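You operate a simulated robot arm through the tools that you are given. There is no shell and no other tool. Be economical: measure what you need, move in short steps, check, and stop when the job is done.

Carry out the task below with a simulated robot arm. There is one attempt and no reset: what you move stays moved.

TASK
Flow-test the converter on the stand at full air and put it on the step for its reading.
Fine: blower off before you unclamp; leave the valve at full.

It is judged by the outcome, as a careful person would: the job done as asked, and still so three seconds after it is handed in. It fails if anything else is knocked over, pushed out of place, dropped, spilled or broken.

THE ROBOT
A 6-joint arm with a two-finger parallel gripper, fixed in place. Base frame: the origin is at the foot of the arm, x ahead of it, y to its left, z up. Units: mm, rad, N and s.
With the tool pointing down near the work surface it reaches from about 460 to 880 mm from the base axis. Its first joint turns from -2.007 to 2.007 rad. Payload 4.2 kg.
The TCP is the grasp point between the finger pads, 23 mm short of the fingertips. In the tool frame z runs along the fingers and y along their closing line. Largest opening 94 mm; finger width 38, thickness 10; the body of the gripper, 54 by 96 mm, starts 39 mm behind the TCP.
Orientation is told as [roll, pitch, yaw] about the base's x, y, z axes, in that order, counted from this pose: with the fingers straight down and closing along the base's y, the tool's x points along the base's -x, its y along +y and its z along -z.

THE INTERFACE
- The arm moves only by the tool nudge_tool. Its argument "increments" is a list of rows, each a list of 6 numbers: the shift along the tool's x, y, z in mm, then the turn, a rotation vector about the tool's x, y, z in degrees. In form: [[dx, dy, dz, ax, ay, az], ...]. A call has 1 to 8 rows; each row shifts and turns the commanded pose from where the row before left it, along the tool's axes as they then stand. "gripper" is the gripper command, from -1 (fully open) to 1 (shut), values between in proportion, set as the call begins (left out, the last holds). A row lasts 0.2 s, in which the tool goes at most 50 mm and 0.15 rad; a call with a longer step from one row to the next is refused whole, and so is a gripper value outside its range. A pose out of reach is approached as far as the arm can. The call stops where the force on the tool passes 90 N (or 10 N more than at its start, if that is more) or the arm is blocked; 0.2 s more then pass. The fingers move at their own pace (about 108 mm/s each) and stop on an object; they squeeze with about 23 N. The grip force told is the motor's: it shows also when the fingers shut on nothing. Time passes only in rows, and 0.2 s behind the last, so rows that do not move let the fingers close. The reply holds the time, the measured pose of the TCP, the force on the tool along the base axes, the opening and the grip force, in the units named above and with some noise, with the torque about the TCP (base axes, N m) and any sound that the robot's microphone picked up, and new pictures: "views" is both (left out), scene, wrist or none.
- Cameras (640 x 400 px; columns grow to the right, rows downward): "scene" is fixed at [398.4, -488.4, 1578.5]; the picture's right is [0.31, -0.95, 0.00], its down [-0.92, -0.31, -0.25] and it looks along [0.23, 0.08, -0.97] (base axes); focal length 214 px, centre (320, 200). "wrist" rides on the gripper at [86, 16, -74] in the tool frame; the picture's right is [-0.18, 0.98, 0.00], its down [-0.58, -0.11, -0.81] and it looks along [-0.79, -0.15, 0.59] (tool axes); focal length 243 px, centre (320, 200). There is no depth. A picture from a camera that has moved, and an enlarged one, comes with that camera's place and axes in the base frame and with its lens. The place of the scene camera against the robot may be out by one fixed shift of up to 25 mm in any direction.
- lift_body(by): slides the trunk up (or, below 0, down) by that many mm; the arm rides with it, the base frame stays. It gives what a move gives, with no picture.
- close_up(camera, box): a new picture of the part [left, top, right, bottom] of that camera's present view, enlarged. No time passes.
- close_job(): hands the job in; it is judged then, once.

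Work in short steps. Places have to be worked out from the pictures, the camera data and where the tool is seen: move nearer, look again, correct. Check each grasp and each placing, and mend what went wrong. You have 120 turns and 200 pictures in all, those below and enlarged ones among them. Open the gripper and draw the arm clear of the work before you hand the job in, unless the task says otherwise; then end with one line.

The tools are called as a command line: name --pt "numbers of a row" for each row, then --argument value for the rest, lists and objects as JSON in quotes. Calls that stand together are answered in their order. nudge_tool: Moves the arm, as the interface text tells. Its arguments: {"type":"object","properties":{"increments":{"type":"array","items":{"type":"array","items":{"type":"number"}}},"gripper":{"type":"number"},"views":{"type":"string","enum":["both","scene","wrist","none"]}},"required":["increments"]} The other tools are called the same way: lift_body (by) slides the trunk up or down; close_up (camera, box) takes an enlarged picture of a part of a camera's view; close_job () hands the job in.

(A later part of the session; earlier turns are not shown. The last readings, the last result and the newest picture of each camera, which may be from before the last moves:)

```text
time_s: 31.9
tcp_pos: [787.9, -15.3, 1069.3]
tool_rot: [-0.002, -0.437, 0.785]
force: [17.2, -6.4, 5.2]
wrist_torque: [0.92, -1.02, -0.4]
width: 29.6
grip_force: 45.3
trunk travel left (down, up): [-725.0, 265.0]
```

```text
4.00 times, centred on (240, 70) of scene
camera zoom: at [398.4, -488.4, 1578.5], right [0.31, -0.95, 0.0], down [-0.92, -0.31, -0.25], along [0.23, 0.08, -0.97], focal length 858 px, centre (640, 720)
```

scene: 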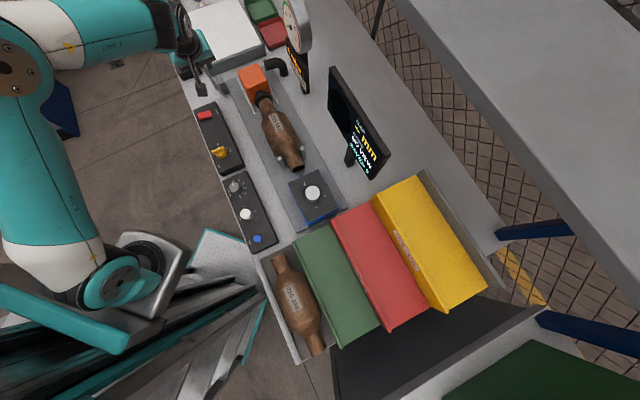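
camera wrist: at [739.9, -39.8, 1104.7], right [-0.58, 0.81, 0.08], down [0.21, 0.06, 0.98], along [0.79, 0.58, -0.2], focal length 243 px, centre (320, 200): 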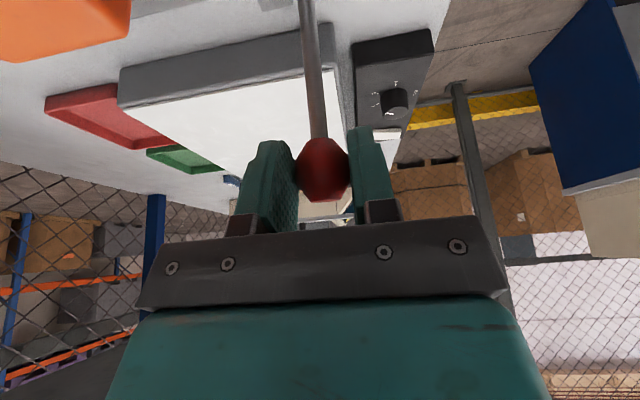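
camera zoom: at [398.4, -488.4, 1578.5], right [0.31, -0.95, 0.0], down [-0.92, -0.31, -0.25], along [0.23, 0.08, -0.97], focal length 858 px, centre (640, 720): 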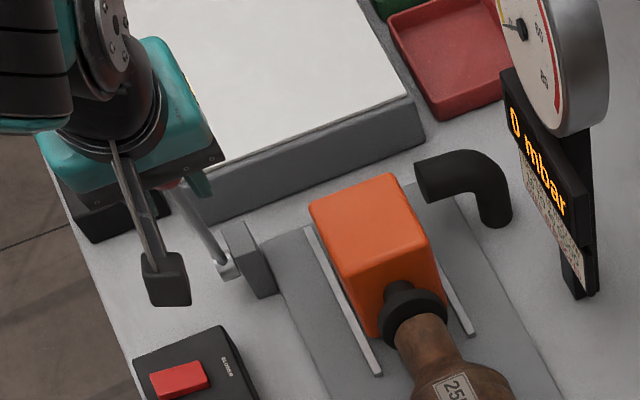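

Nozzle is nearly on the inlet; continue.

nudge_tool --pt "19 0 -1 0 0 0" --pt "19 0 1.7 0 0 0" --pt "9 0 1.6 0 0 0" --views "scene"

close_up --camera "scene" --box '[160, 20, 320, 120]'

```text
time_s: 32.7
tcp_pos: [758.5, -44.8, 1047.4]
tool_rot: [-0.003, -0.436, 0.785]
force: [13.8, -10.0, 9.1]
wrist_torque: [1.07, -1.09, -0.36]
width: 29.6
grip_force: 45.3
trunk travel left (down, up): [-725.0, 265.0]
```

scene: 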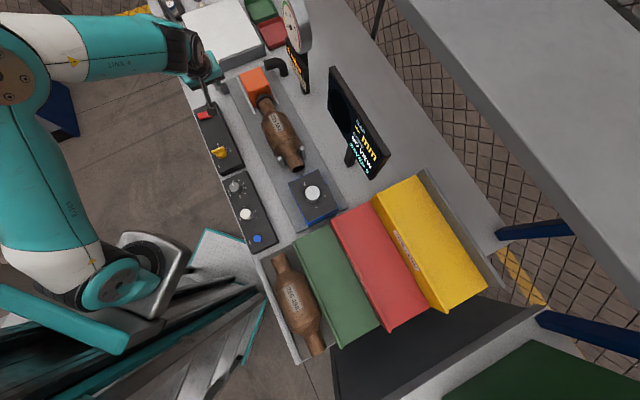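

```text
4.00 times, centred on (240, 70) of scene
camera zoom: at [398.4, -488.4, 1578.5], right [0.31, -0.95, 0.0], down [-0.92, -0.31, -0.25], along [0.23, 0.08, -0.97], focal length 858 px, centre (640, 720)
```

zoom: 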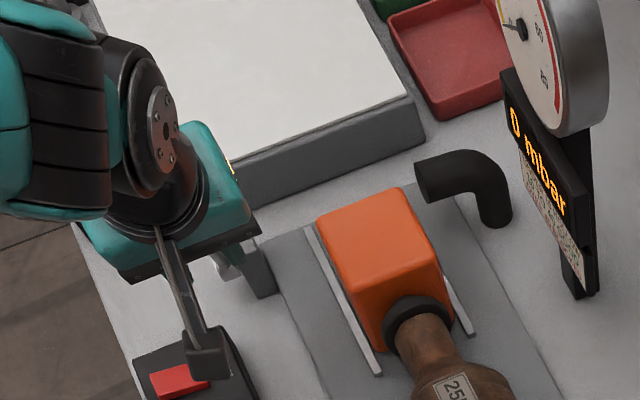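

Still moving freely; continue until the lever meets its stop.

nudge_tool --pt "9.2 0 2.7 0 0 0" --pt "9.1 0 2.9 0 0 0" --pt "0 0 0 0 0 0" --views "both"

close_up --camera "scene" --box '[160, 20, 320, 120]'

```text
time_s: 33.5
tcp_pos: [745.6, -54.5, 1033.0]
tool_rot: [0.004, -0.431, 0.785]
force: [0.0, 0.3, 0.3]
wrist_torque: [0.0, 0.05, -0.02]
width: 0.1
grip_force: 42.3
trunk travel left (down, up): [-725.0, 265.0]
camera wrist: at [658.4, -118.5, 1063.3], right [-0.58, 0.81, 0.08], down [0.21, 0.06, 0.98], along [0.79, 0.58, -0.21], focal length 243 px, centre (320, 200)
```

scene: 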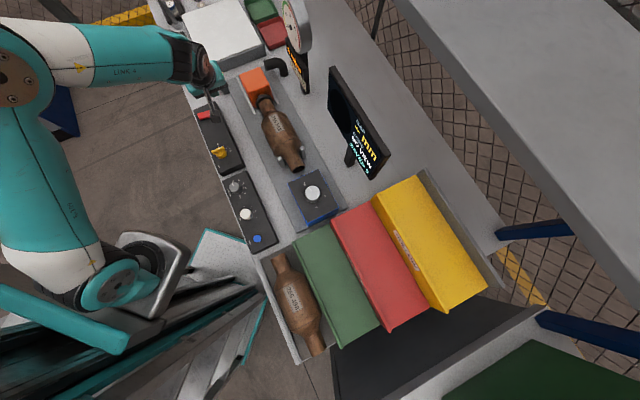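
wrist: 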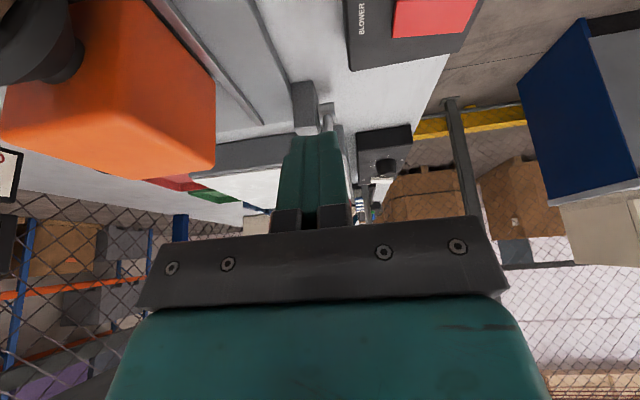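

```text
4.00 times, centred on (240, 70) of scene
camera zoom: at [398.4, -488.4, 1578.5], right [0.31, -0.95, 0.0], down [-0.92, -0.31, -0.25], along [0.23, 0.08, -0.97], focal length 858 px, centre (640, 720)
```

zoom: 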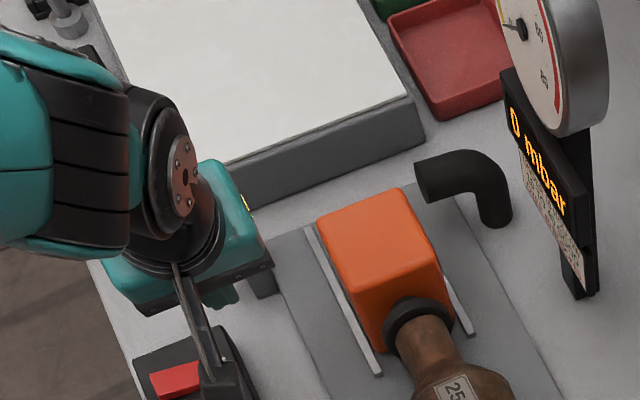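

The fingers slipped off the ball, probably at the lever's stop. I back off up and look.

nudge_tool --pt "0 0 -40 0 0 0" --pt "10 0 -40 0 0 0" --pt "10 0 -40 0 8 0" --pt "0 0 0 0 8 0" --pt "0 0 0 0 8 0" --views "both"

close_up --camera "scene" --box '[160, 20, 320, 120]'

```text
time_s: 34.7
tcp_pos: [698.8, -103.1, 1134.9]
tool_rot: [-0.001, -0.013, 0.783]
force: [0.4, -0.3, -0.3]
wrist_torque: [0.01, 0.0, 0.0]
width: 0.1
grip_force: 42.2
trunk travel left (down, up): [-725.0, 265.0]
camera wrist: at [626.5, -152.2, 1207.3], right [-0.56, 0.83, 0.0], down [0.48, 0.33, 0.81], along [0.67, 0.46, -0.58], focal length 243 px, centre (320, 200)
```

scene: 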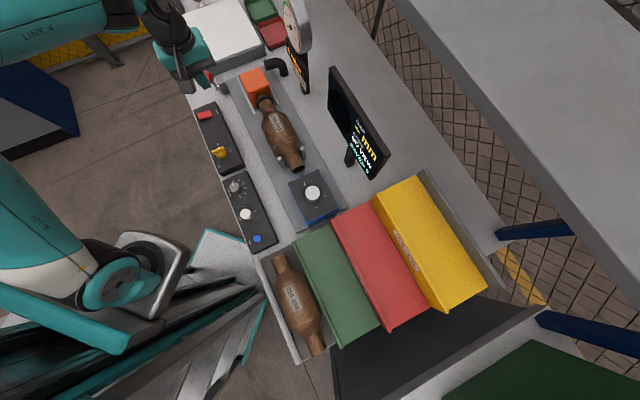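
wrist: 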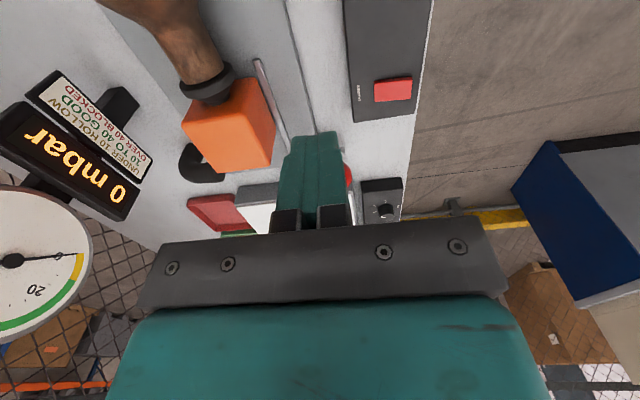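

```text
4.00 times, centred on (240, 70) of scene
camera zoom: at [398.4, -488.4, 1578.5], right [0.31, -0.95, 0.0], down [-0.92, -0.31, -0.25], along [0.23, 0.08, -0.97], focal length 858 px, centre (640, 720)
```

zoom: 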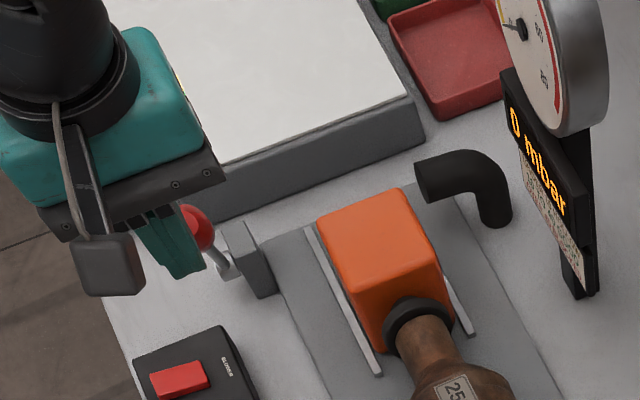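

Ball rests near 128° (mirror of its open 52°), which suggests the stop was reached. Check the nozzle seating.

close_up --camera "wrist" --box '[90, 0, 410, 200]'

nudge_tool --pt "30 -30 -30 0 0 0" --pt "30 0 -30 0 0 0" --views "wrist"

```text
2.00 times, centred on (250, 100) of wrist
camera zoom: at [626.5, -152.2, 1207.3], right [-0.56, 0.83, 0.0], down [0.48, 0.33, 0.81], along [0.67, 0.46, -0.58], focal length 485 px, centre (460, 400)
```

zoom: 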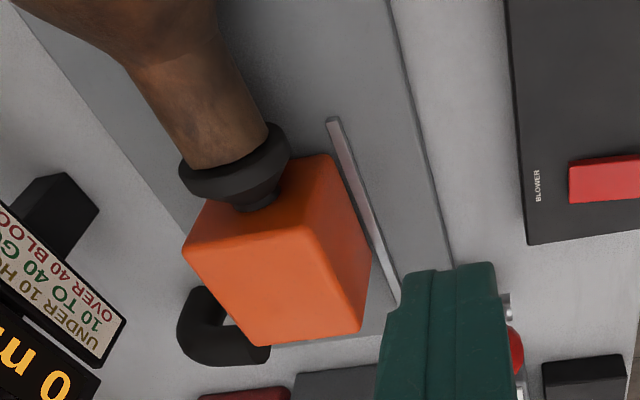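

```text
refused: row 1 steps farther than a row can; nothing moved
```

The cup is pressed on the inlet. I step back to view the lever itself.

nudge_tool --pt "30 -20 -25 0 0 0" --pt "30 -20 -25 0 0 0" --views "wrist"

close_up --camera "wrist" --box '[200, 0, 520, 200]'

```text
time_s: 35.3
tcp_pos: [685.8, -171.9, 1183.4]
tool_rot: [-0.001, -0.014, 0.787]
force: [0.4, 0.0, 0.5]
wrist_torque: [-0.02, 0.01, -0.02]
width: 0.0
grip_force: 41.9
trunk travel left (down, up): [-725.0, 265.0]
camera wrist: at [613.3, -221.7, 1255.7], right [-0.57, 0.82, 0.0], down [0.48, 0.33, 0.81], along [0.67, 0.46, -0.58], focal length 243 px, centre (320, 200)
```

wrist: 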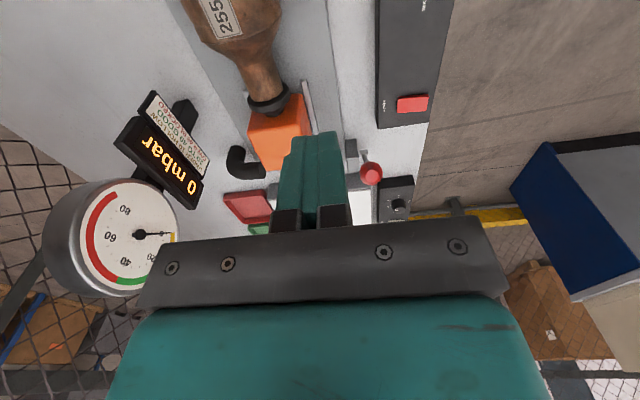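

```text
2.00 times, centred on (360, 100) of wrist
camera zoom: at [613.3, -221.7, 1255.7], right [-0.57, 0.82, 0.0], down [0.48, 0.33, 0.81], along [0.67, 0.46, -0.58], focal length 485 px, centre (240, 400)
```

zoom: 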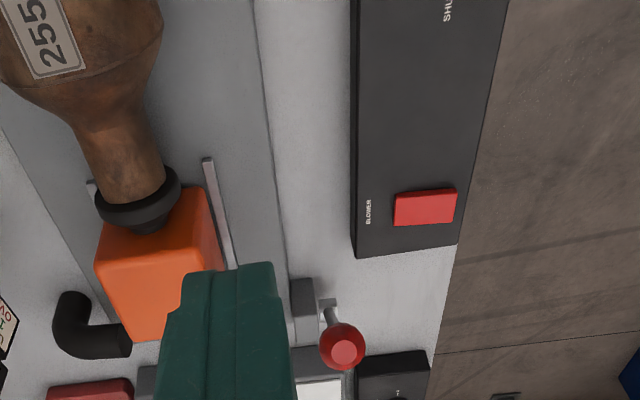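

Ball at roughly (765,-40,1050), ~125°. To be sure it's at its stop, I'll push it lightly toward the closed side with the shut fingers from behind.

nudge_tool --pt "-48 9.4 0 0 0 0" --pt "-48 9.4 0 0 0 0" --pt "-48 9.4 0 0 0 0" --pt "-48 9.4 0 0 0 0" --pt "0 0 0 0 0 0" --views "wrist"

```text
time_s: 36.5
tcp_pos: [794.7, -11.9, 1185.8]
tool_rot: [0.003, -0.016, 0.785]
force: [0.1, 0.6, -0.1]
wrist_torque: [0.01, 0.01, -0.01]
width: 0.1
grip_force: 42.2
trunk travel left (down, up): [-725.0, 265.0]
camera wrist: at [721.5, -60.8, 1258.5], right [-0.56, 0.83, 0.0], down [0.48, 0.33, 0.81], along [0.67, 0.46, -0.58], focal length 243 px, centre (320, 200)
```

wrist: 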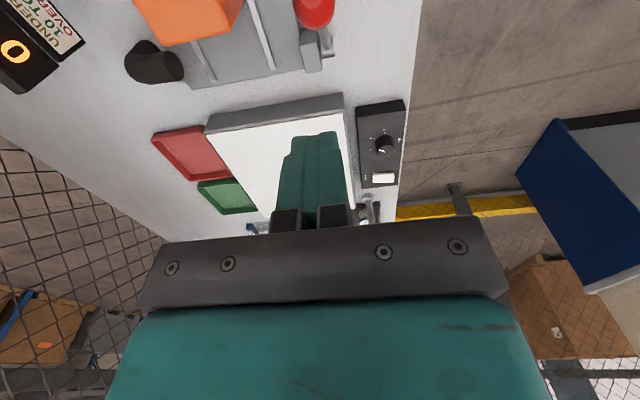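

Ball is ~29 mm behind the TCP line; I shift 14 mm further out, descend behind it, and then push gently.

nudge_tool --pt "-15 3 0 0 0 0" --pt "0 0 45 0 0 0" --pt "0 0 45 0 0 0" --pt "0 0 38 0 0 0" --pt "0 0 0 0 0 0" --views "wrist"

```text
time_s: 37.7
tcp_pos: [802.8, 2.1, 1058.7]
tool_rot: [-0.001, -0.016, 0.786]
force: [-0.4, 0.1, -0.8]
wrist_torque: [0.02, 0.01, 0.02]
width: 0.0
grip_force: 42.4
trunk travel left (down, up): [-725.0, 265.0]
camera wrist: at [730.9, -46.9, 1130.4], right [-0.56, 0.83, 0.0], down [0.48, 0.33, 0.82], along [0.67, 0.46, -0.58], focal length 243 px, centre (320, 200)
```

wrist: 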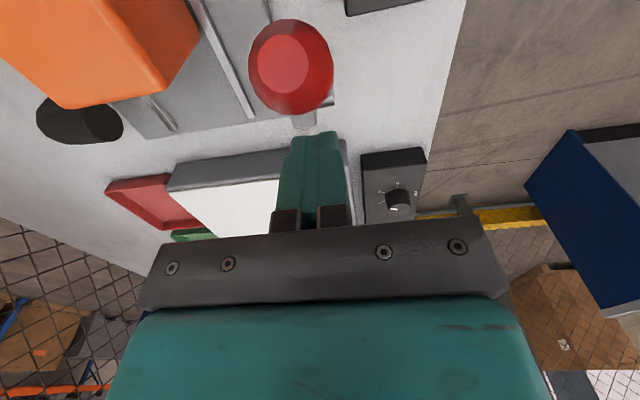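

Fingers are behind the ball with ~11 mm gap. Pushing in small steps.

nudge_tool --pt "8 -2 0 0 0 0" --pt "4 0 0 0 0 0" --pt "4 0 0 0 0 0" --pt "4 0 0 0 0 0" --views "none"

```text
time_s: 38.7
tcp_pos: [796.7, -8.2, 1057.5]
tool_rot: [-0.008, -0.028, 0.795]
force: [48.8, 38.7, -4.4]
wrist_torque: [1.29, -0.29, 0.16]
width: 0.1
grip_force: 42.6
trunk travel left (down, up): [-725.0, 265.0]
```

It holds firm at 62 N: the lever is at its stop, so it's clamped. Back off, rise, and go over the BLOWER button.

nudge_tool --pt "-24 0 0 0 0 0" --pt "0 0 -45 0 0 0" --pt "0 0 -25 0 0 0" --pt "33 35 0 0 0 0" --pt "33 35 0 0 0 0" --pt "0 0 0 0 0 0" --views "wrist"

close_up --camera "wrist" --box '[200, 0, 480, 175]'

```text
time_s: 40.1
tcp_pos: [711.9, 6.7, 1127.5]
tool_rot: [-0.001, -0.017, 0.784]
force: [-0.2, 0.2, 0.0]
wrist_torque: [-0.03, 0.0, -0.04]
width: 0.0
grip_force: 42.9
trunk travel left (down, up): [-725.0, 265.0]
camera wrist: at [638.2, -43.2, 1199.6], right [-0.56, 0.83, 0.0], down [0.48, 0.32, 0.82], along [0.67, 0.46, -0.58], focal length 243 px, centre (320, 200)
```

wrist: 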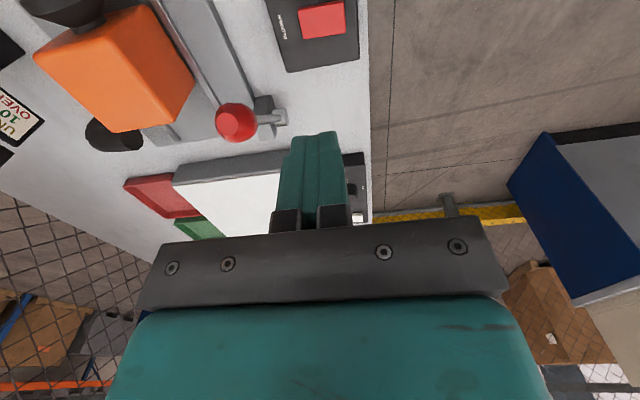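

```text
2.29 times, centred on (340, 88) of wrist
camera zoom: at [638.2, -43.2, 1199.6], right [-0.56, 0.83, 0.0], down [0.48, 0.32, 0.82], along [0.67, 0.46, -0.58], focal length 555 px, centre (274, 457)
```

zoom: 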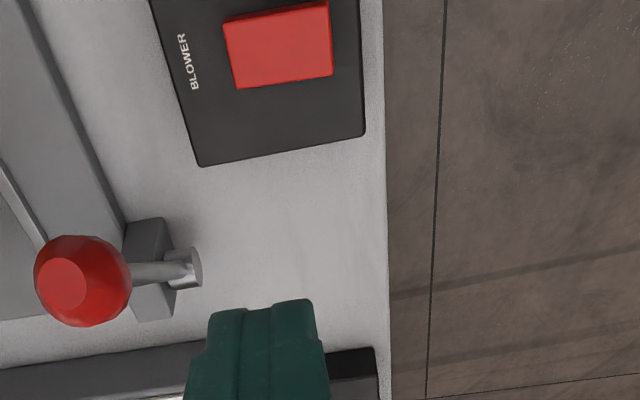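

Button centre ≈(707,8), top ≈935. Descend over it.

nudge_tool --pt "2 3.5 45 0 0 0" --pt "0 0 45 0 0 0" --pt "0 0 45 0 0 0" --pt "0 0 15 0 0 0" --pt "0 0 0 0 0 0" --views "wrist"

close_up --camera "wrist" --box '[200, 60, 480, 235]'

```text
time_s: 41.3
tcp_pos: [708.2, 9.9, 976.6]
tool_rot: [0.0, -0.016, 0.785]
force: [-0.5, 0.0, -0.1]
wrist_torque: [0.02, -0.06, 0.01]
width: 0.1
grip_force: 42.1
trunk travel left (down, up): [-725.0, 265.0]
camera wrist: at [635.8, -40.1, 1049.2], right [-0.56, 0.83, 0.0], down [0.48, 0.33, 0.82], along [0.67, 0.46, -0.58], focal length 243 px, centre (320, 200)
```

wrist: 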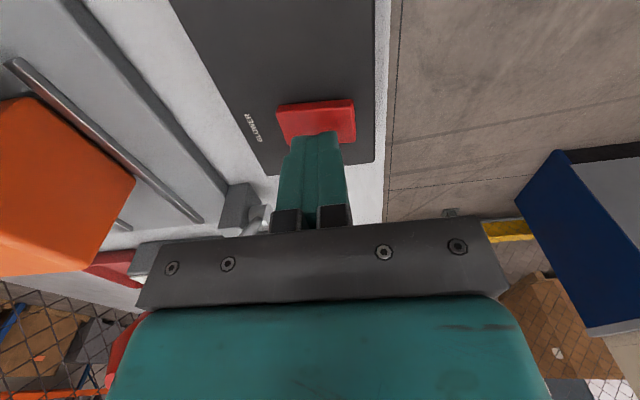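

```text
2.29 times, centred on (340, 148) of wrist
camera zoom: at [635.8, -40.1, 1049.2], right [-0.56, 0.83, 0.0], down [0.48, 0.33, 0.82], along [0.67, 0.46, -0.58], focal length 555 px, centre (274, 320)
```

zoom: 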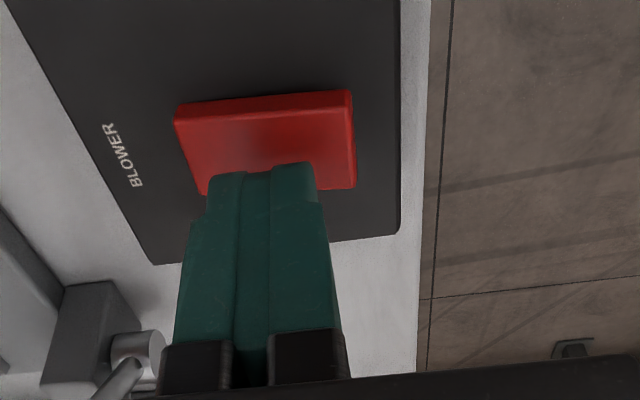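

Fingertips are over the button. Press in small steps, listening for the blower.

nudge_tool --pt "2 0 8 0 0 0" --pt "0 0 4 0 0 0" --pt "0 0 4 0 0 0" --pt "0 0 3 0 0 0" --views "scene"

```text
time_s: 42.3
tcp_pos: [706.4, 8.2, 963.4]
tool_rot: [-0.004, -0.021, 0.787]
force: [-13.9, -0.4, 50.9]
wrist_torque: [-0.5, 0.79, 0.01]
width: 0.1
grip_force: 42.9
trunk travel left (down, up): [-725.0, 265.0]
```

scene: 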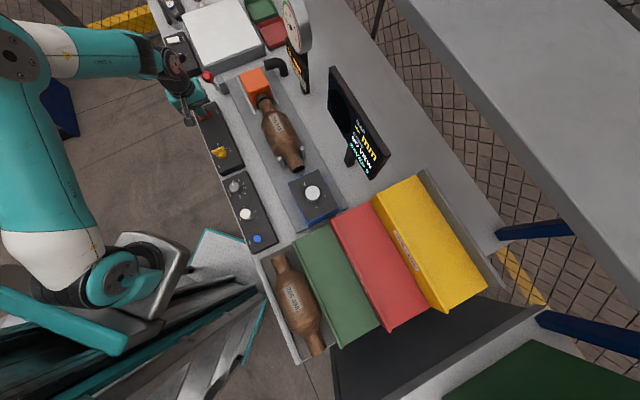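

Contact at ~51 N. Lift, wait, and check the display.

nudge_tool --pt "0 0 -20 0 0 0" --pt "0 0 -30 0 0 0" --pt "0 0 0 0 0 0" --pt "0 0 0 0 0 0" --pt "0 0 0 0 0 0" --views "wrist"

close_up --camera "scene" --box '[190, 0, 350, 100]'

```text
time_s: 43.5
tcp_pos: [707.1, 6.9, 1008.0]
tool_rot: [0.0, -0.016, 0.785]
force: [-0.4, -0.7, -0.4]
wrist_torque: [0.0, 0.0, 0.0]
width: 0.0
grip_force: 42.0
trunk travel left (down, up): [-725.0, 265.0]
camera wrist: at [634.8, -42.0, 1080.9], right [-0.56, 0.83, 0.0], down [0.48, 0.33, 0.82], along [0.67, 0.46, -0.58], focal length 243 px, centre (320, 200)
```

wrist: 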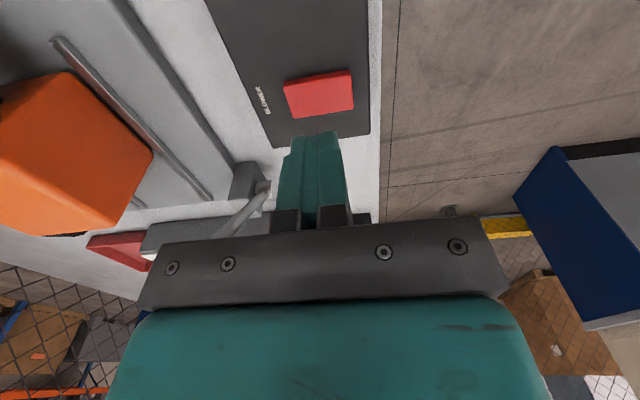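

```text
4.00 times, centred on (270, 50) of scene
camera zoom: at [398.4, -488.4, 1578.5], right [0.31, -0.95, 0.0], down [-0.92, -0.31, -0.25], along [0.23, 0.08, -0.97], focal length 858 px, centre (520, 800)
```

zoom: 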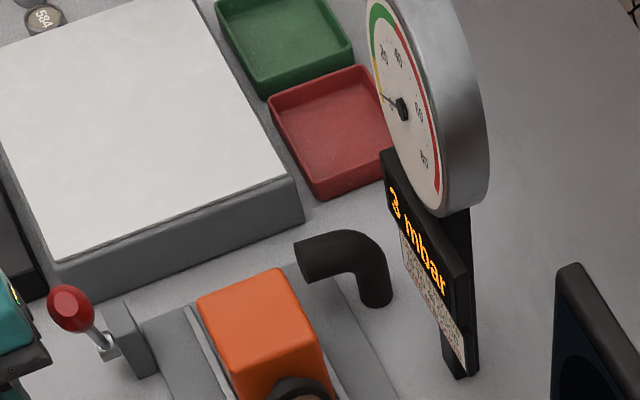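

Blower is running: display shows 3 mbar. I'll wait for it to settle.

nudge_tool --pt "0 0 0 0 0 0" --pt "0 0 0 0 0 0" --pt "0 0 0 0 0 0" --pt "0 0 0 0 0 0" --pt "0 0 0 0 0 0" --pt "0 0 0 0 0 0" --pt "0 0 0 0 0 0" --pt "0 0 0 0 0 0" --views "none"

close_up --camera "scene" --box '[270, 20, 330, 80]'

nudge_tool --pt "0 0 0 0 0 0" --pt "0 0 0 0 0 0" --pt "0 0 0 0 0 0" --pt "0 0 0 0 0 0" --pt "0 0 0 0 0 0" --pt "0 0 0 0 0 0" --pt "0 0 0 0 0 0" --pt "0 0 0 0 0 0" --views "none"

close_up --camera "scene" --box '[270, 0, 350, 80]'

```text
time_s: 45.3
tcp_pos: [707.6, 6.7, 1008.6]
tool_rot: [0.0, -0.017, 0.785]
force: [0.6, -0.3, 0.5]
wrist_torque: [-0.02, 0.01, 0.03]
width: 0.0
grip_force: 41.9
trunk travel left (down, up): [-725.0, 265.0]
```

```text
6.67 times, centred on (300, 50) of scene
camera zoom: at [398.4, -488.4, 1578.5], right [0.31, -0.95, 0.0], down [-0.92, -0.31, -0.25], along [0.23, 0.08, -0.97], focal length 1430 px, centre (453, 1200)
```

zoom: 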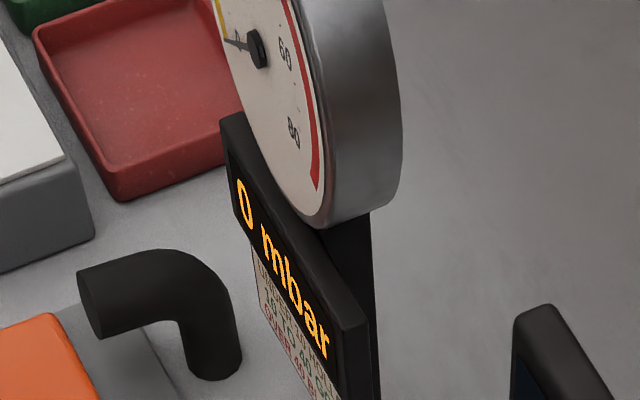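

```text
time_s: 47.1
tcp_pos: [708.0, 6.8, 1008.4]
tool_rot: [0.001, -0.016, 0.786]
force: [-0.5, -0.5, 0.1]
wrist_torque: [0.04, 0.02, -0.02]
width: 0.1
grip_force: 42.4
trunk travel left (down, up): [-725.0, 265.0]
```

```text
5.00 times, centred on (310, 40) of scene
camera zoom: at [398.4, -488.4, 1578.5], right [0.31, -0.95, 0.0], down [-0.92, -0.31, -0.25], along [0.23, 0.08, -0.97], focal length 1072 px, centre (370, 1000)
```

zoom: 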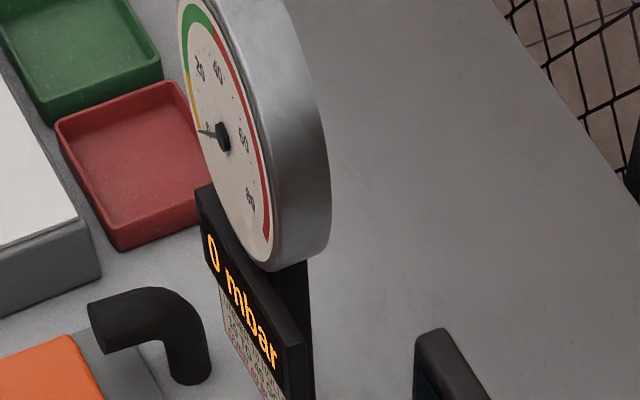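

It decayed back to 0, so either the button is momentary or it toggled back. I'll press and hold while reading the display.

nudge_tool --pt "0 0 30 0 0 0" --pt "0 0 11 0 0 0" --pt "0 0 3 0 0 0" --pt "0 0 0 0 0 0" --views "none"

close_up --camera "scene" --box '[270, 20, 330, 80]'

nudge_tool --pt "0 0 0 0 0 0" --pt "0 0 0 0 0 0" --pt "0 0 0 0 0 0" --pt "0 0 0 0 0 0" --pt "0 0 0 0 0 0" --pt "0 0 0 0 0 0" --pt "0 0 0 0 0 0" --pt "0 0 0 0 0 0" --views "wrist"

close_up --camera "scene" --box '[270, 20, 330, 80]'

```text
time_s: 48.1
tcp_pos: [709.3, 8.9, 964.1]
tool_rot: [-0.001, -0.016, 0.785]
force: [0.2, 1.7, 0.8]
wrist_torque: [0.04, 0.05, -0.02]
width: 0.1
grip_force: 42.3
trunk travel left (down, up): [-725.0, 265.0]
```

```text
6.67 times, centred on (300, 50) of scene
camera zoom: at [398.4, -488.4, 1578.5], right [0.31, -0.95, 0.0], down [-0.92, -0.31, -0.25], along [0.23, 0.08, -0.97], focal length 1430 px, centre (453, 1200)
```

zoom: 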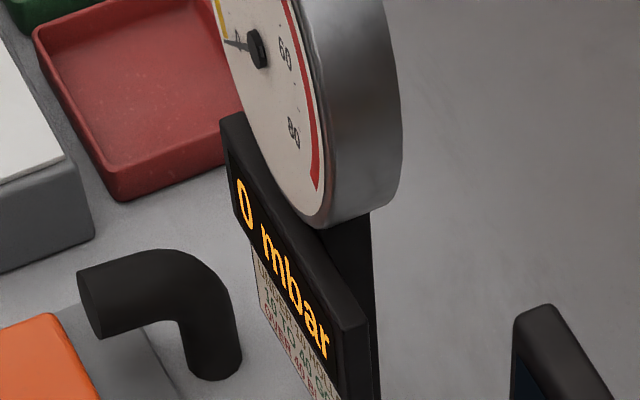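

```text
time_s: 49.9
tcp_pos: [706.4, 7.4, 964.8]
tool_rot: [0.0, -0.016, 0.787]
force: [0.6, -0.8, 0.5]
wrist_torque: [0.0, 0.02, 0.01]
width: 0.0
grip_force: 41.6
trunk travel left (down, up): [-725.0, 265.0]
camera wrist: at [634.9, -41.3, 1036.5], right [-0.56, 0.83, 0.0], down [0.48, 0.32, 0.82], along [0.67, 0.46, -0.58], focal length 243 px, centre (320, 200)
```

wrist: 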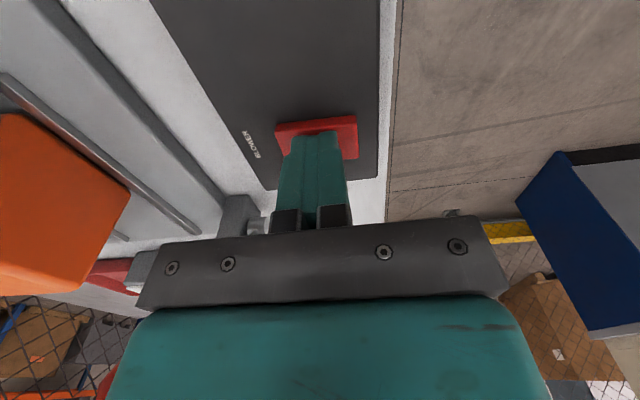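

```text
6.67 times, centred on (300, 50) of scene
camera zoom: at [398.4, -488.4, 1578.5], right [0.31, -0.95, 0.0], down [-0.92, -0.31, -0.25], along [0.23, 0.08, -0.97], focal length 1430 px, centre (453, 1200)
```

zoom: 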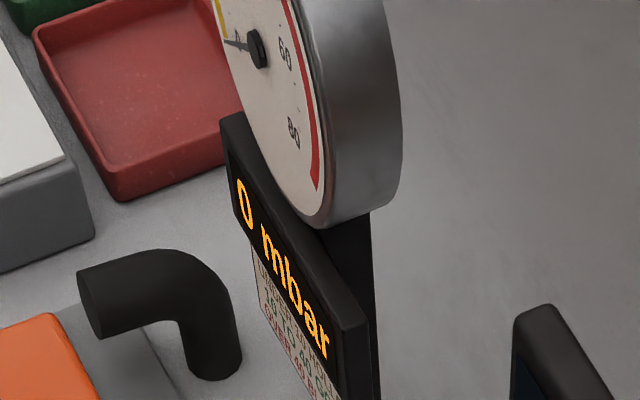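

Not quite touching yet. Down 6 mm more and hold.

nudge_tool --pt "0 0 2 0 0 0" --pt "0 0 2 0 0 0" --pt "0 0 2 0 0 0" --pt "0 0 0 0 0 0" --pt "0 0 0 0 0 0" --views "none"

close_up --camera "scene" --box '[270, 20, 330, 80]'

nudge_tool --pt "0 0 0 0 0 0" --pt "0 0 0 0 0 0" --pt "0 0 0 0 0 0" --pt "0 0 0 0 0 0" --pt "0 0 0 0 0 0" --pt "0 0 0 0 0 0" --pt "0 0 0 0 0 0" --pt "0 0 0 0 0 0" --views "none"

close_up --camera "scene" --box '[270, 20, 330, 80]'

```text
time_s: 51.1
tcp_pos: [706.6, 8.3, 962.8]
tool_rot: [-0.006, -0.021, 0.786]
force: [-11.9, -1.9, 62.9]
wrist_torque: [-0.66, 0.86, 0.3]
width: 0.1
grip_force: 42.2
trunk travel left (down, up): [-725.0, 265.0]
```

```text
6.67 times, centred on (300, 50) of scene
camera zoom: at [398.4, -488.4, 1578.5], right [0.31, -0.95, 0.0], down [-0.92, -0.31, -0.25], along [0.23, 0.08, -0.97], focal length 1430 px, centre (453, 1200)
```

zoom: 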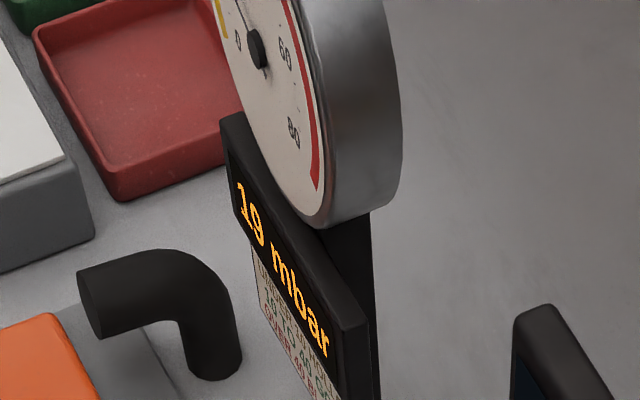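

```text
time_s: 52.9
tcp_pos: [707.2, 7.5, 963.1]
tool_rot: [-0.004, -0.022, 0.786]
force: [-7.9, -2.0, 65.9]
wrist_torque: [-0.69, 0.82, 0.16]
width: 0.2
grip_force: 42.4
trunk travel left (down, up): [-725.0, 265.0]
```

```text
6.67 times, centred on (300, 50) of scene
camera zoom: at [398.4, -488.4, 1578.5], right [0.31, -0.95, 0.0], down [-0.92, -0.31, -0.25], along [0.23, 0.08, -0.97], focal length 1430 px, centre (453, 1200)
```

zoom: 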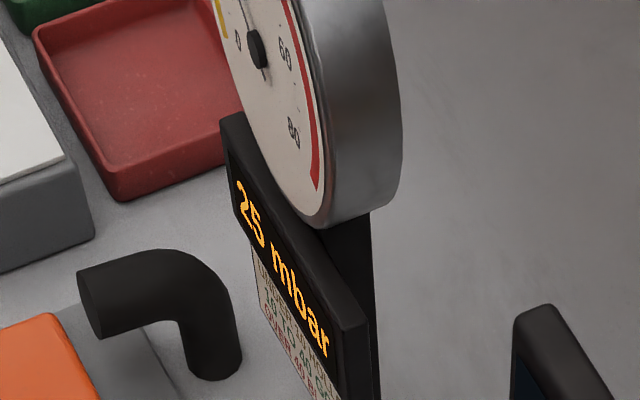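

It's a hold-to-run button: 25 mbar now. Hold a bit longer for a settled value.

nudge_tool --pt "0 0 0 0 0 0" --pt "0 0 0 0 0 0" --pt "0 0 0 0 0 0" --pt "0 0 0 0 0 0" --pt "0 0 0 0 0 0" --pt "0 0 0 0 0 0" --pt "0 0 0 0 0 0" --pt "0 0 0 0 0 0" --views "none"

nudge_tool --pt "0 0 0 0 0 0" --pt "0 0 0 0 0 0" --pt "0 0 0 0 0 0" --pt "0 0 0 0 0 0" --pt "0 0 0 0 0 0" --pt "0 0 0 0 0 0" --pt "0 0 0 0 0 0" --pt "0 0 0 0 0 0" --views "none"

close_up --camera "scene" --box '[270, 20, 330, 80]'

close_up --camera "scene" --box '[200, 60, 360, 160]'

```text
time_s: 54.7
tcp_pos: [707.9, 8.1, 963.6]
tool_rot: [-0.006, -0.023, 0.786]
force: [-8.4, -1.5, 66.4]
wrist_torque: [-0.65, 0.8, -0.28]
width: 0.0
grip_force: 43.1
trunk travel left (down, up): [-725.0, 265.0]
```

```text
time_s: 56.5
tcp_pos: [706.4, 8.2, 962.5]
tool_rot: [-0.005, -0.022, 0.785]
force: [-9.1, -1.5, 66.1]
wrist_torque: [-0.7, 0.77, -0.18]
width: 0.0
grip_force: 42.3
trunk travel left (down, up): [-725.0, 265.0]
```

```text
6.67 times, centred on (300, 50) of scene
camera zoom: at [398.4, -488.4, 1578.5], right [0.31, -0.95, 0.0], down [-0.92, -0.31, -0.25], along [0.23, 0.08, -0.97], focal length 1430 px, centre (453, 1200)
```

zoom: 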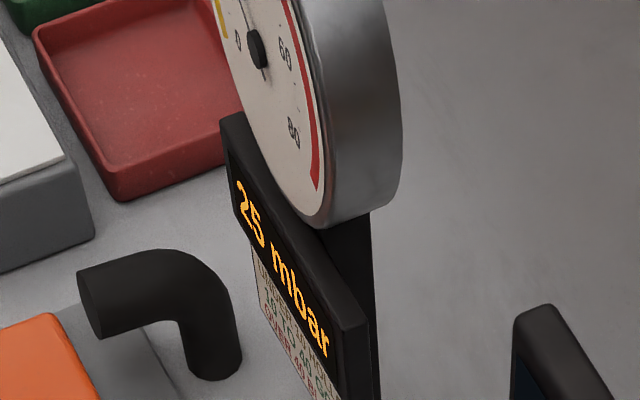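

```text
4.00 times, centred on (280, 110) of scene
camera zoom: at [398.4, -488.4, 1578.5], right [0.31, -0.95, 0.0], down [-0.92, -0.31, -0.25], along [0.23, 0.08, -0.97], focal length 858 px, centre (480, 560)
```

zoom: 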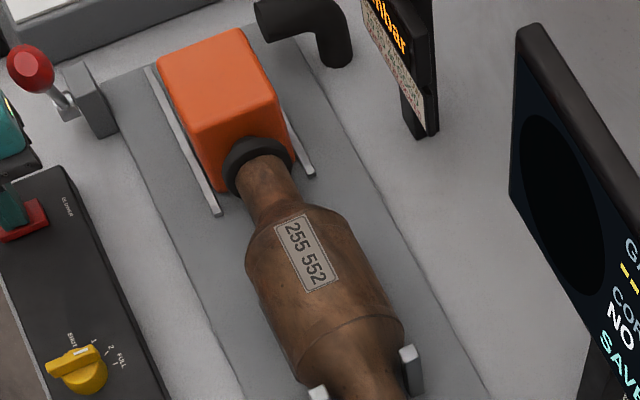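

Settled at 25 mbar → GOOD (10–40); pointer still at FULL. Release the button and confirm the reading drops to 0.

nudge_tool --pt "0 0 -20 0 0 0" --pt "0 0 -45 0 0 0" --pt "0 0 -45 0 0 0" --pt "30 20 -30 0 0 0" --pt "40 -20 0 0 -8.3 0" --pt "0 0 0 0 -8.3 0" --pt "0 0 0 0 -8.3 0" --pt "0 0 0 0 0 0" --gripper -0.4 --views "wrist"

close_up --camera "scene" --box '[190, 0, 350, 100]'

```text
time_s: 58.3
tcp_pos: [656.7, -44.1, 1096.5]
tool_rot: [-0.001, -0.453, 0.786]
force: [0.6, -0.4, -0.5]
wrist_torque: [-0.03, 0.0, 0.02]
width: 65.6
grip_force: 0.0
trunk travel left (down, up): [-725.0, 265.0]
camera wrist: at [567.6, -108.3, 1125.7], right [-0.58, 0.81, 0.08], down [0.2, 0.04, 0.98], along [0.79, 0.58, -0.19], focal length 243 px, centre (320, 200)
```

wrist: 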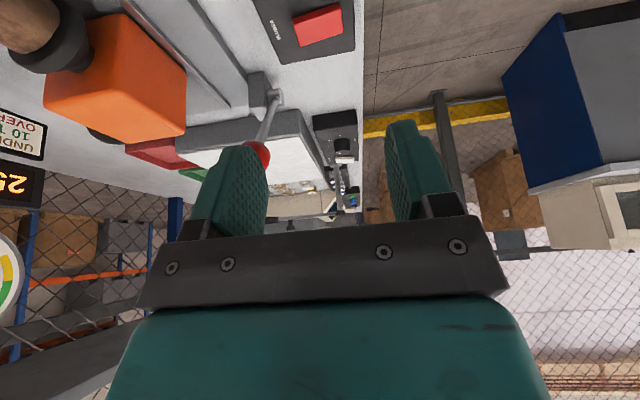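

```text
4.00 times, centred on (270, 50) of scene
camera zoom: at [398.4, -488.4, 1578.5], right [0.31, -0.95, 0.0], down [-0.92, -0.31, -0.25], along [0.23, 0.08, -0.97], focal length 858 px, centre (520, 800)
```

zoom: 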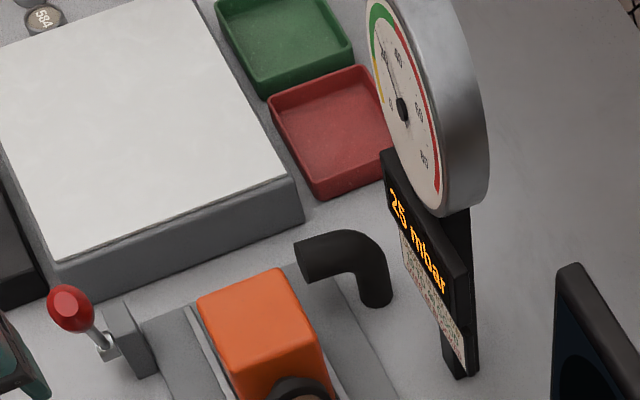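

Still 25 mbar 1.6 s after release, so it may be latching. Wait and look again.

nudge_tool --pt "0 0 0 0 0 0" --pt "0 0 0 0 0 0" --pt "0 0 0 0 0 0" --pt "0 0 0 0 0 0" --pt "0 0 0 0 0 0" --pt "0 0 0 0 0 0" --pt "0 0 0 0 0 0" --pt "0 0 0 0 0 0" --views "none"

close_up --camera "scene" --box '[190, 0, 350, 100]'

close_up --camera "scene" --box '[180, 90, 260, 170]'

```text
time_s: 60.1
tcp_pos: [656.8, -43.3, 1097.0]
tool_rot: [0.0, -0.452, 0.784]
force: [0.9, -0.3, 0.4]
wrist_torque: [0.0, 0.01, -0.02]
width: 65.5
grip_force: 0.0
trunk travel left (down, up): [-725.0, 265.0]
```

```text
4.00 times, centred on (270, 50) of scene
camera zoom: at [398.4, -488.4, 1578.5], right [0.31, -0.95, 0.0], down [-0.92, -0.31, -0.25], along [0.23, 0.08, -0.97], focal length 858 px, centre (520, 800)
```

zoom: 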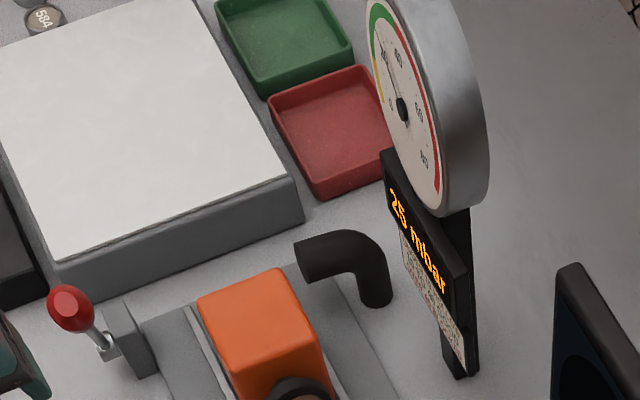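

```text
5.00 times, centred on (220, 130) of scene
camera zoom: at [398.4, -488.4, 1578.5], right [0.31, -0.95, 0.0], down [-0.92, -0.31, -0.25], along [0.23, 0.08, -0.97], focal length 1072 px, centre (820, 550)
```

zoom: 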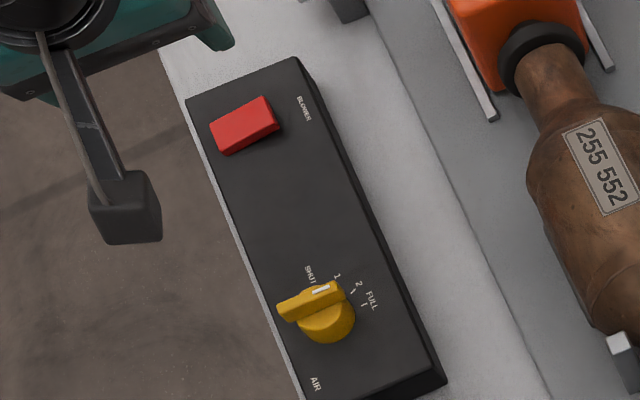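

It's latching (my first press evidently toggled it twice). The blower is on and must be pressed once more to switch off before unclamping.

nudge_tool --pt "0 0 0 0 8.5 0" --pt "0 0 0 0 8.5 0" --pt "0 0 0 0 8.5 0" --pt "-36 0.5 20 0 0 0" --pt "-36 0 30 0 0 0" --pt "0 0 40 0 0 0" --pt "0 0 32 0 0 0" --pt "0 0 0 0 0 0" --gripper 1 --views "wrist"

```text
time_s: 61.9
tcp_pos: [705.5, 9.8, 974.1]
tool_rot: [0.0, -0.005, 0.786]
force: [-0.5, -0.1, -0.6]
wrist_torque: [-0.01, 0.01, 0.02]
width: 0.1
grip_force: 23.2
trunk travel left (down, up): [-725.0, 265.0]
camera wrist: at [633.8, -39.4, 1047.7], right [-0.56, 0.83, 0.0], down [0.48, 0.33, 0.81], along [0.67, 0.46, -0.59], focal length 243 px, centre (320, 200)
```

wrist: 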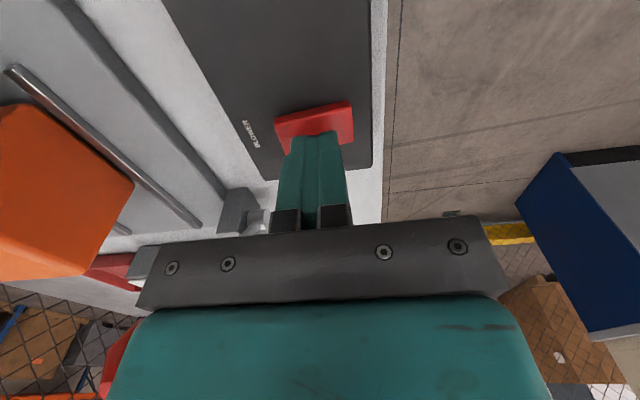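

Press once, steadily, then lift straight off.

nudge_tool --pt "0 0 9 0 0 0" --pt "0 0 3 0 0 0" --pt "0 0 3 0 0 0" --pt "0 0 1 0 0 0" --views "none"

nudge_tool --pt "0 0 -45 0 0 0" --pt "0 0 -45 0 0 0" --pt "0 0 0 0 0 0" --pt "0 0 0 0 0 0" --pt "0 0 0 0 0 0" --pt "0 0 0 0 0 0" --pt "0 0 0 0 0 0" --views "none"

close_up --camera "scene" --box '[190, 0, 350, 100]'

```text
time_s: 62.9
tcp_pos: [707.8, 8.7, 962.4]
tool_rot: [-0.003, -0.011, 0.784]
force: [-8.7, -3.7, 43.0]
wrist_torque: [-0.49, 0.55, -0.27]
width: 0.0
grip_force: 23.2
trunk travel left (down, up): [-725.0, 265.0]
```

```text
time_s: 64.5
tcp_pos: [705.8, 9.7, 1048.8]
tool_rot: [0.001, -0.005, 0.785]
force: [0.0, -0.1, 0.1]
wrist_torque: [-0.04, 0.02, 0.03]
width: 0.0
grip_force: 22.7
trunk travel left (down, up): [-725.0, 265.0]
```

```text
4.00 times, centred on (270, 50) of scene
camera zoom: at [398.4, -488.4, 1578.5], right [0.31, -0.95, 0.0], down [-0.92, -0.31, -0.25], along [0.23, 0.08, -0.97], focal length 858 px, centre (520, 800)
```

zoom: 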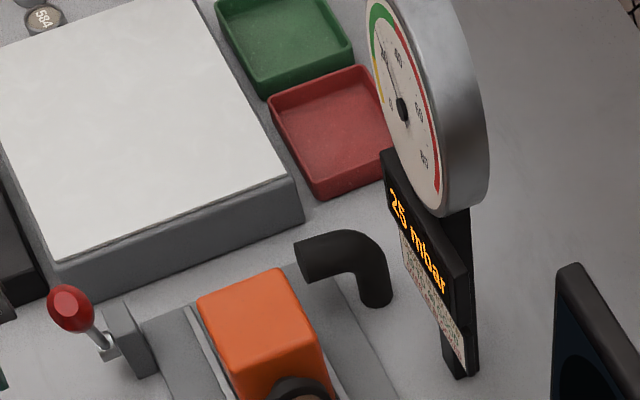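

Still 25 mbar. I look closely at the button's shape and state.

nudge_tool --pt "40 0 -20 0 0 0" --pt "30 0 0 0 0 0" --pt "0 0 0 0 0 0" --views "wrist"

close_up --camera "wrist" --box '[240, 70, 400, 170]'

close_up --camera "scene" --box '[190, 95, 240, 135]'

```text
time_s: 65.3
tcp_pos: [656.3, -40.0, 1067.6]
tool_rot: [-0.001, -0.006, 0.787]
force: [1.1, 1.0, 0.8]
wrist_torque: [0.01, -0.01, 0.0]
width: 0.0
grip_force: 22.6
trunk travel left (down, up): [-725.0, 265.0]
camera wrist: at [584.4, -88.8, 1142.6], right [-0.56, 0.83, 0.0], down [0.48, 0.33, 0.81], along [0.67, 0.46, -0.59], focal length 243 px, centre (320, 200)
```

wrist: 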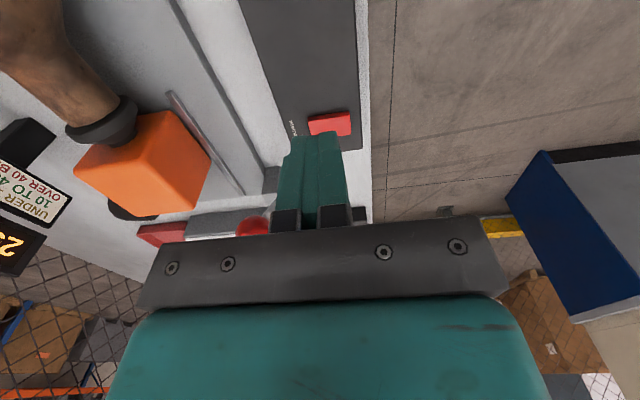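

```text
4.00 times, centred on (320, 120) of wrist
camera zoom: at [584.4, -88.8, 1142.6], right [-0.56, 0.83, 0.0], down [0.48, 0.33, 0.81], along [0.67, 0.46, -0.59], focal length 970 px, centre (320, 520)
```

zoom: 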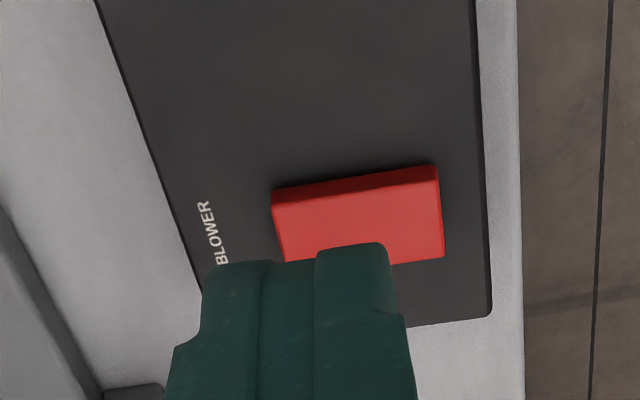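

```text
10.00 times, centred on (215, 115) of scene
camera zoom: at [398.4, -488.4, 1578.5], right [0.31, -0.95, 0.0], down [-0.92, -0.31, -0.25], along [0.23, 0.08, -0.97], focal length 2145 px, centre (1370, 1050)
```

zoom: 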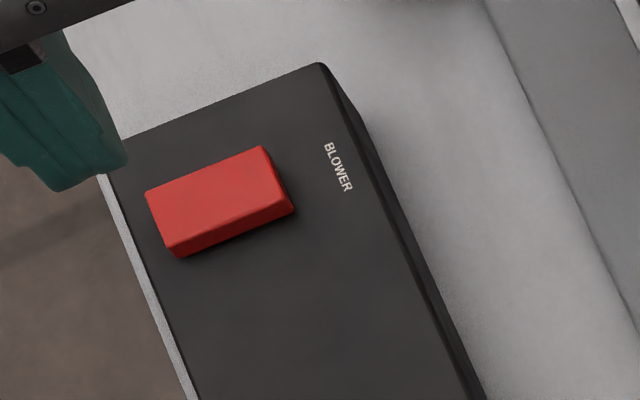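

I'll press again a little deeper and check the reading while holding.

nudge_tool --pt "-40 0 0 0 0 0" --pt "-30 0 20 0 0 0" --pt "0 0 45 0 0 0" --pt "0 0 28 0 0 0" --pt "0 0 0 0 0 0" --views "none"

nudge_tool --pt "0 0 17 0 0 0" --pt "0 0 0 0 0 0" --pt "0 0 0 0 0 0" --pt "0 0 0 0 0 0" --pt "0 0 0 0 0 0" --views "none"

close_up --camera "scene" --box '[270, 20, 330, 80]'

```text
time_s: 66.5
tcp_pos: [706.5, 9.0, 976.4]
tool_rot: [0.0, -0.005, 0.786]
force: [0.0, -0.2, 0.2]
wrist_torque: [-0.01, 0.02, -0.02]
width: 0.0
grip_force: 22.7
trunk travel left (down, up): [-725.0, 265.0]
```

```text
time_s: 67.7
tcp_pos: [707.6, 7.6, 962.8]
tool_rot: [-0.003, -0.012, 0.786]
force: [-4.7, -0.9, 49.8]
wrist_torque: [-0.52, 0.54, 0.02]
width: 0.1
grip_force: 22.5
trunk travel left (down, up): [-725.0, 265.0]
```

```text
6.67 times, centred on (300, 50) of scene
camera zoom: at [398.4, -488.4, 1578.5], right [0.31, -0.95, 0.0], down [-0.92, -0.31, -0.25], along [0.23, 0.08, -0.97], focal length 1430 px, centre (453, 1200)
```

zoom: 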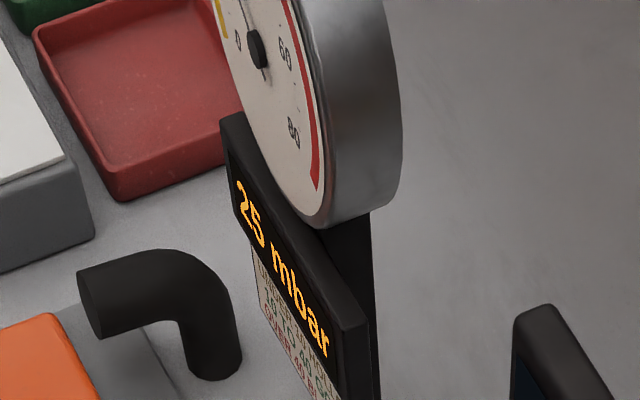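

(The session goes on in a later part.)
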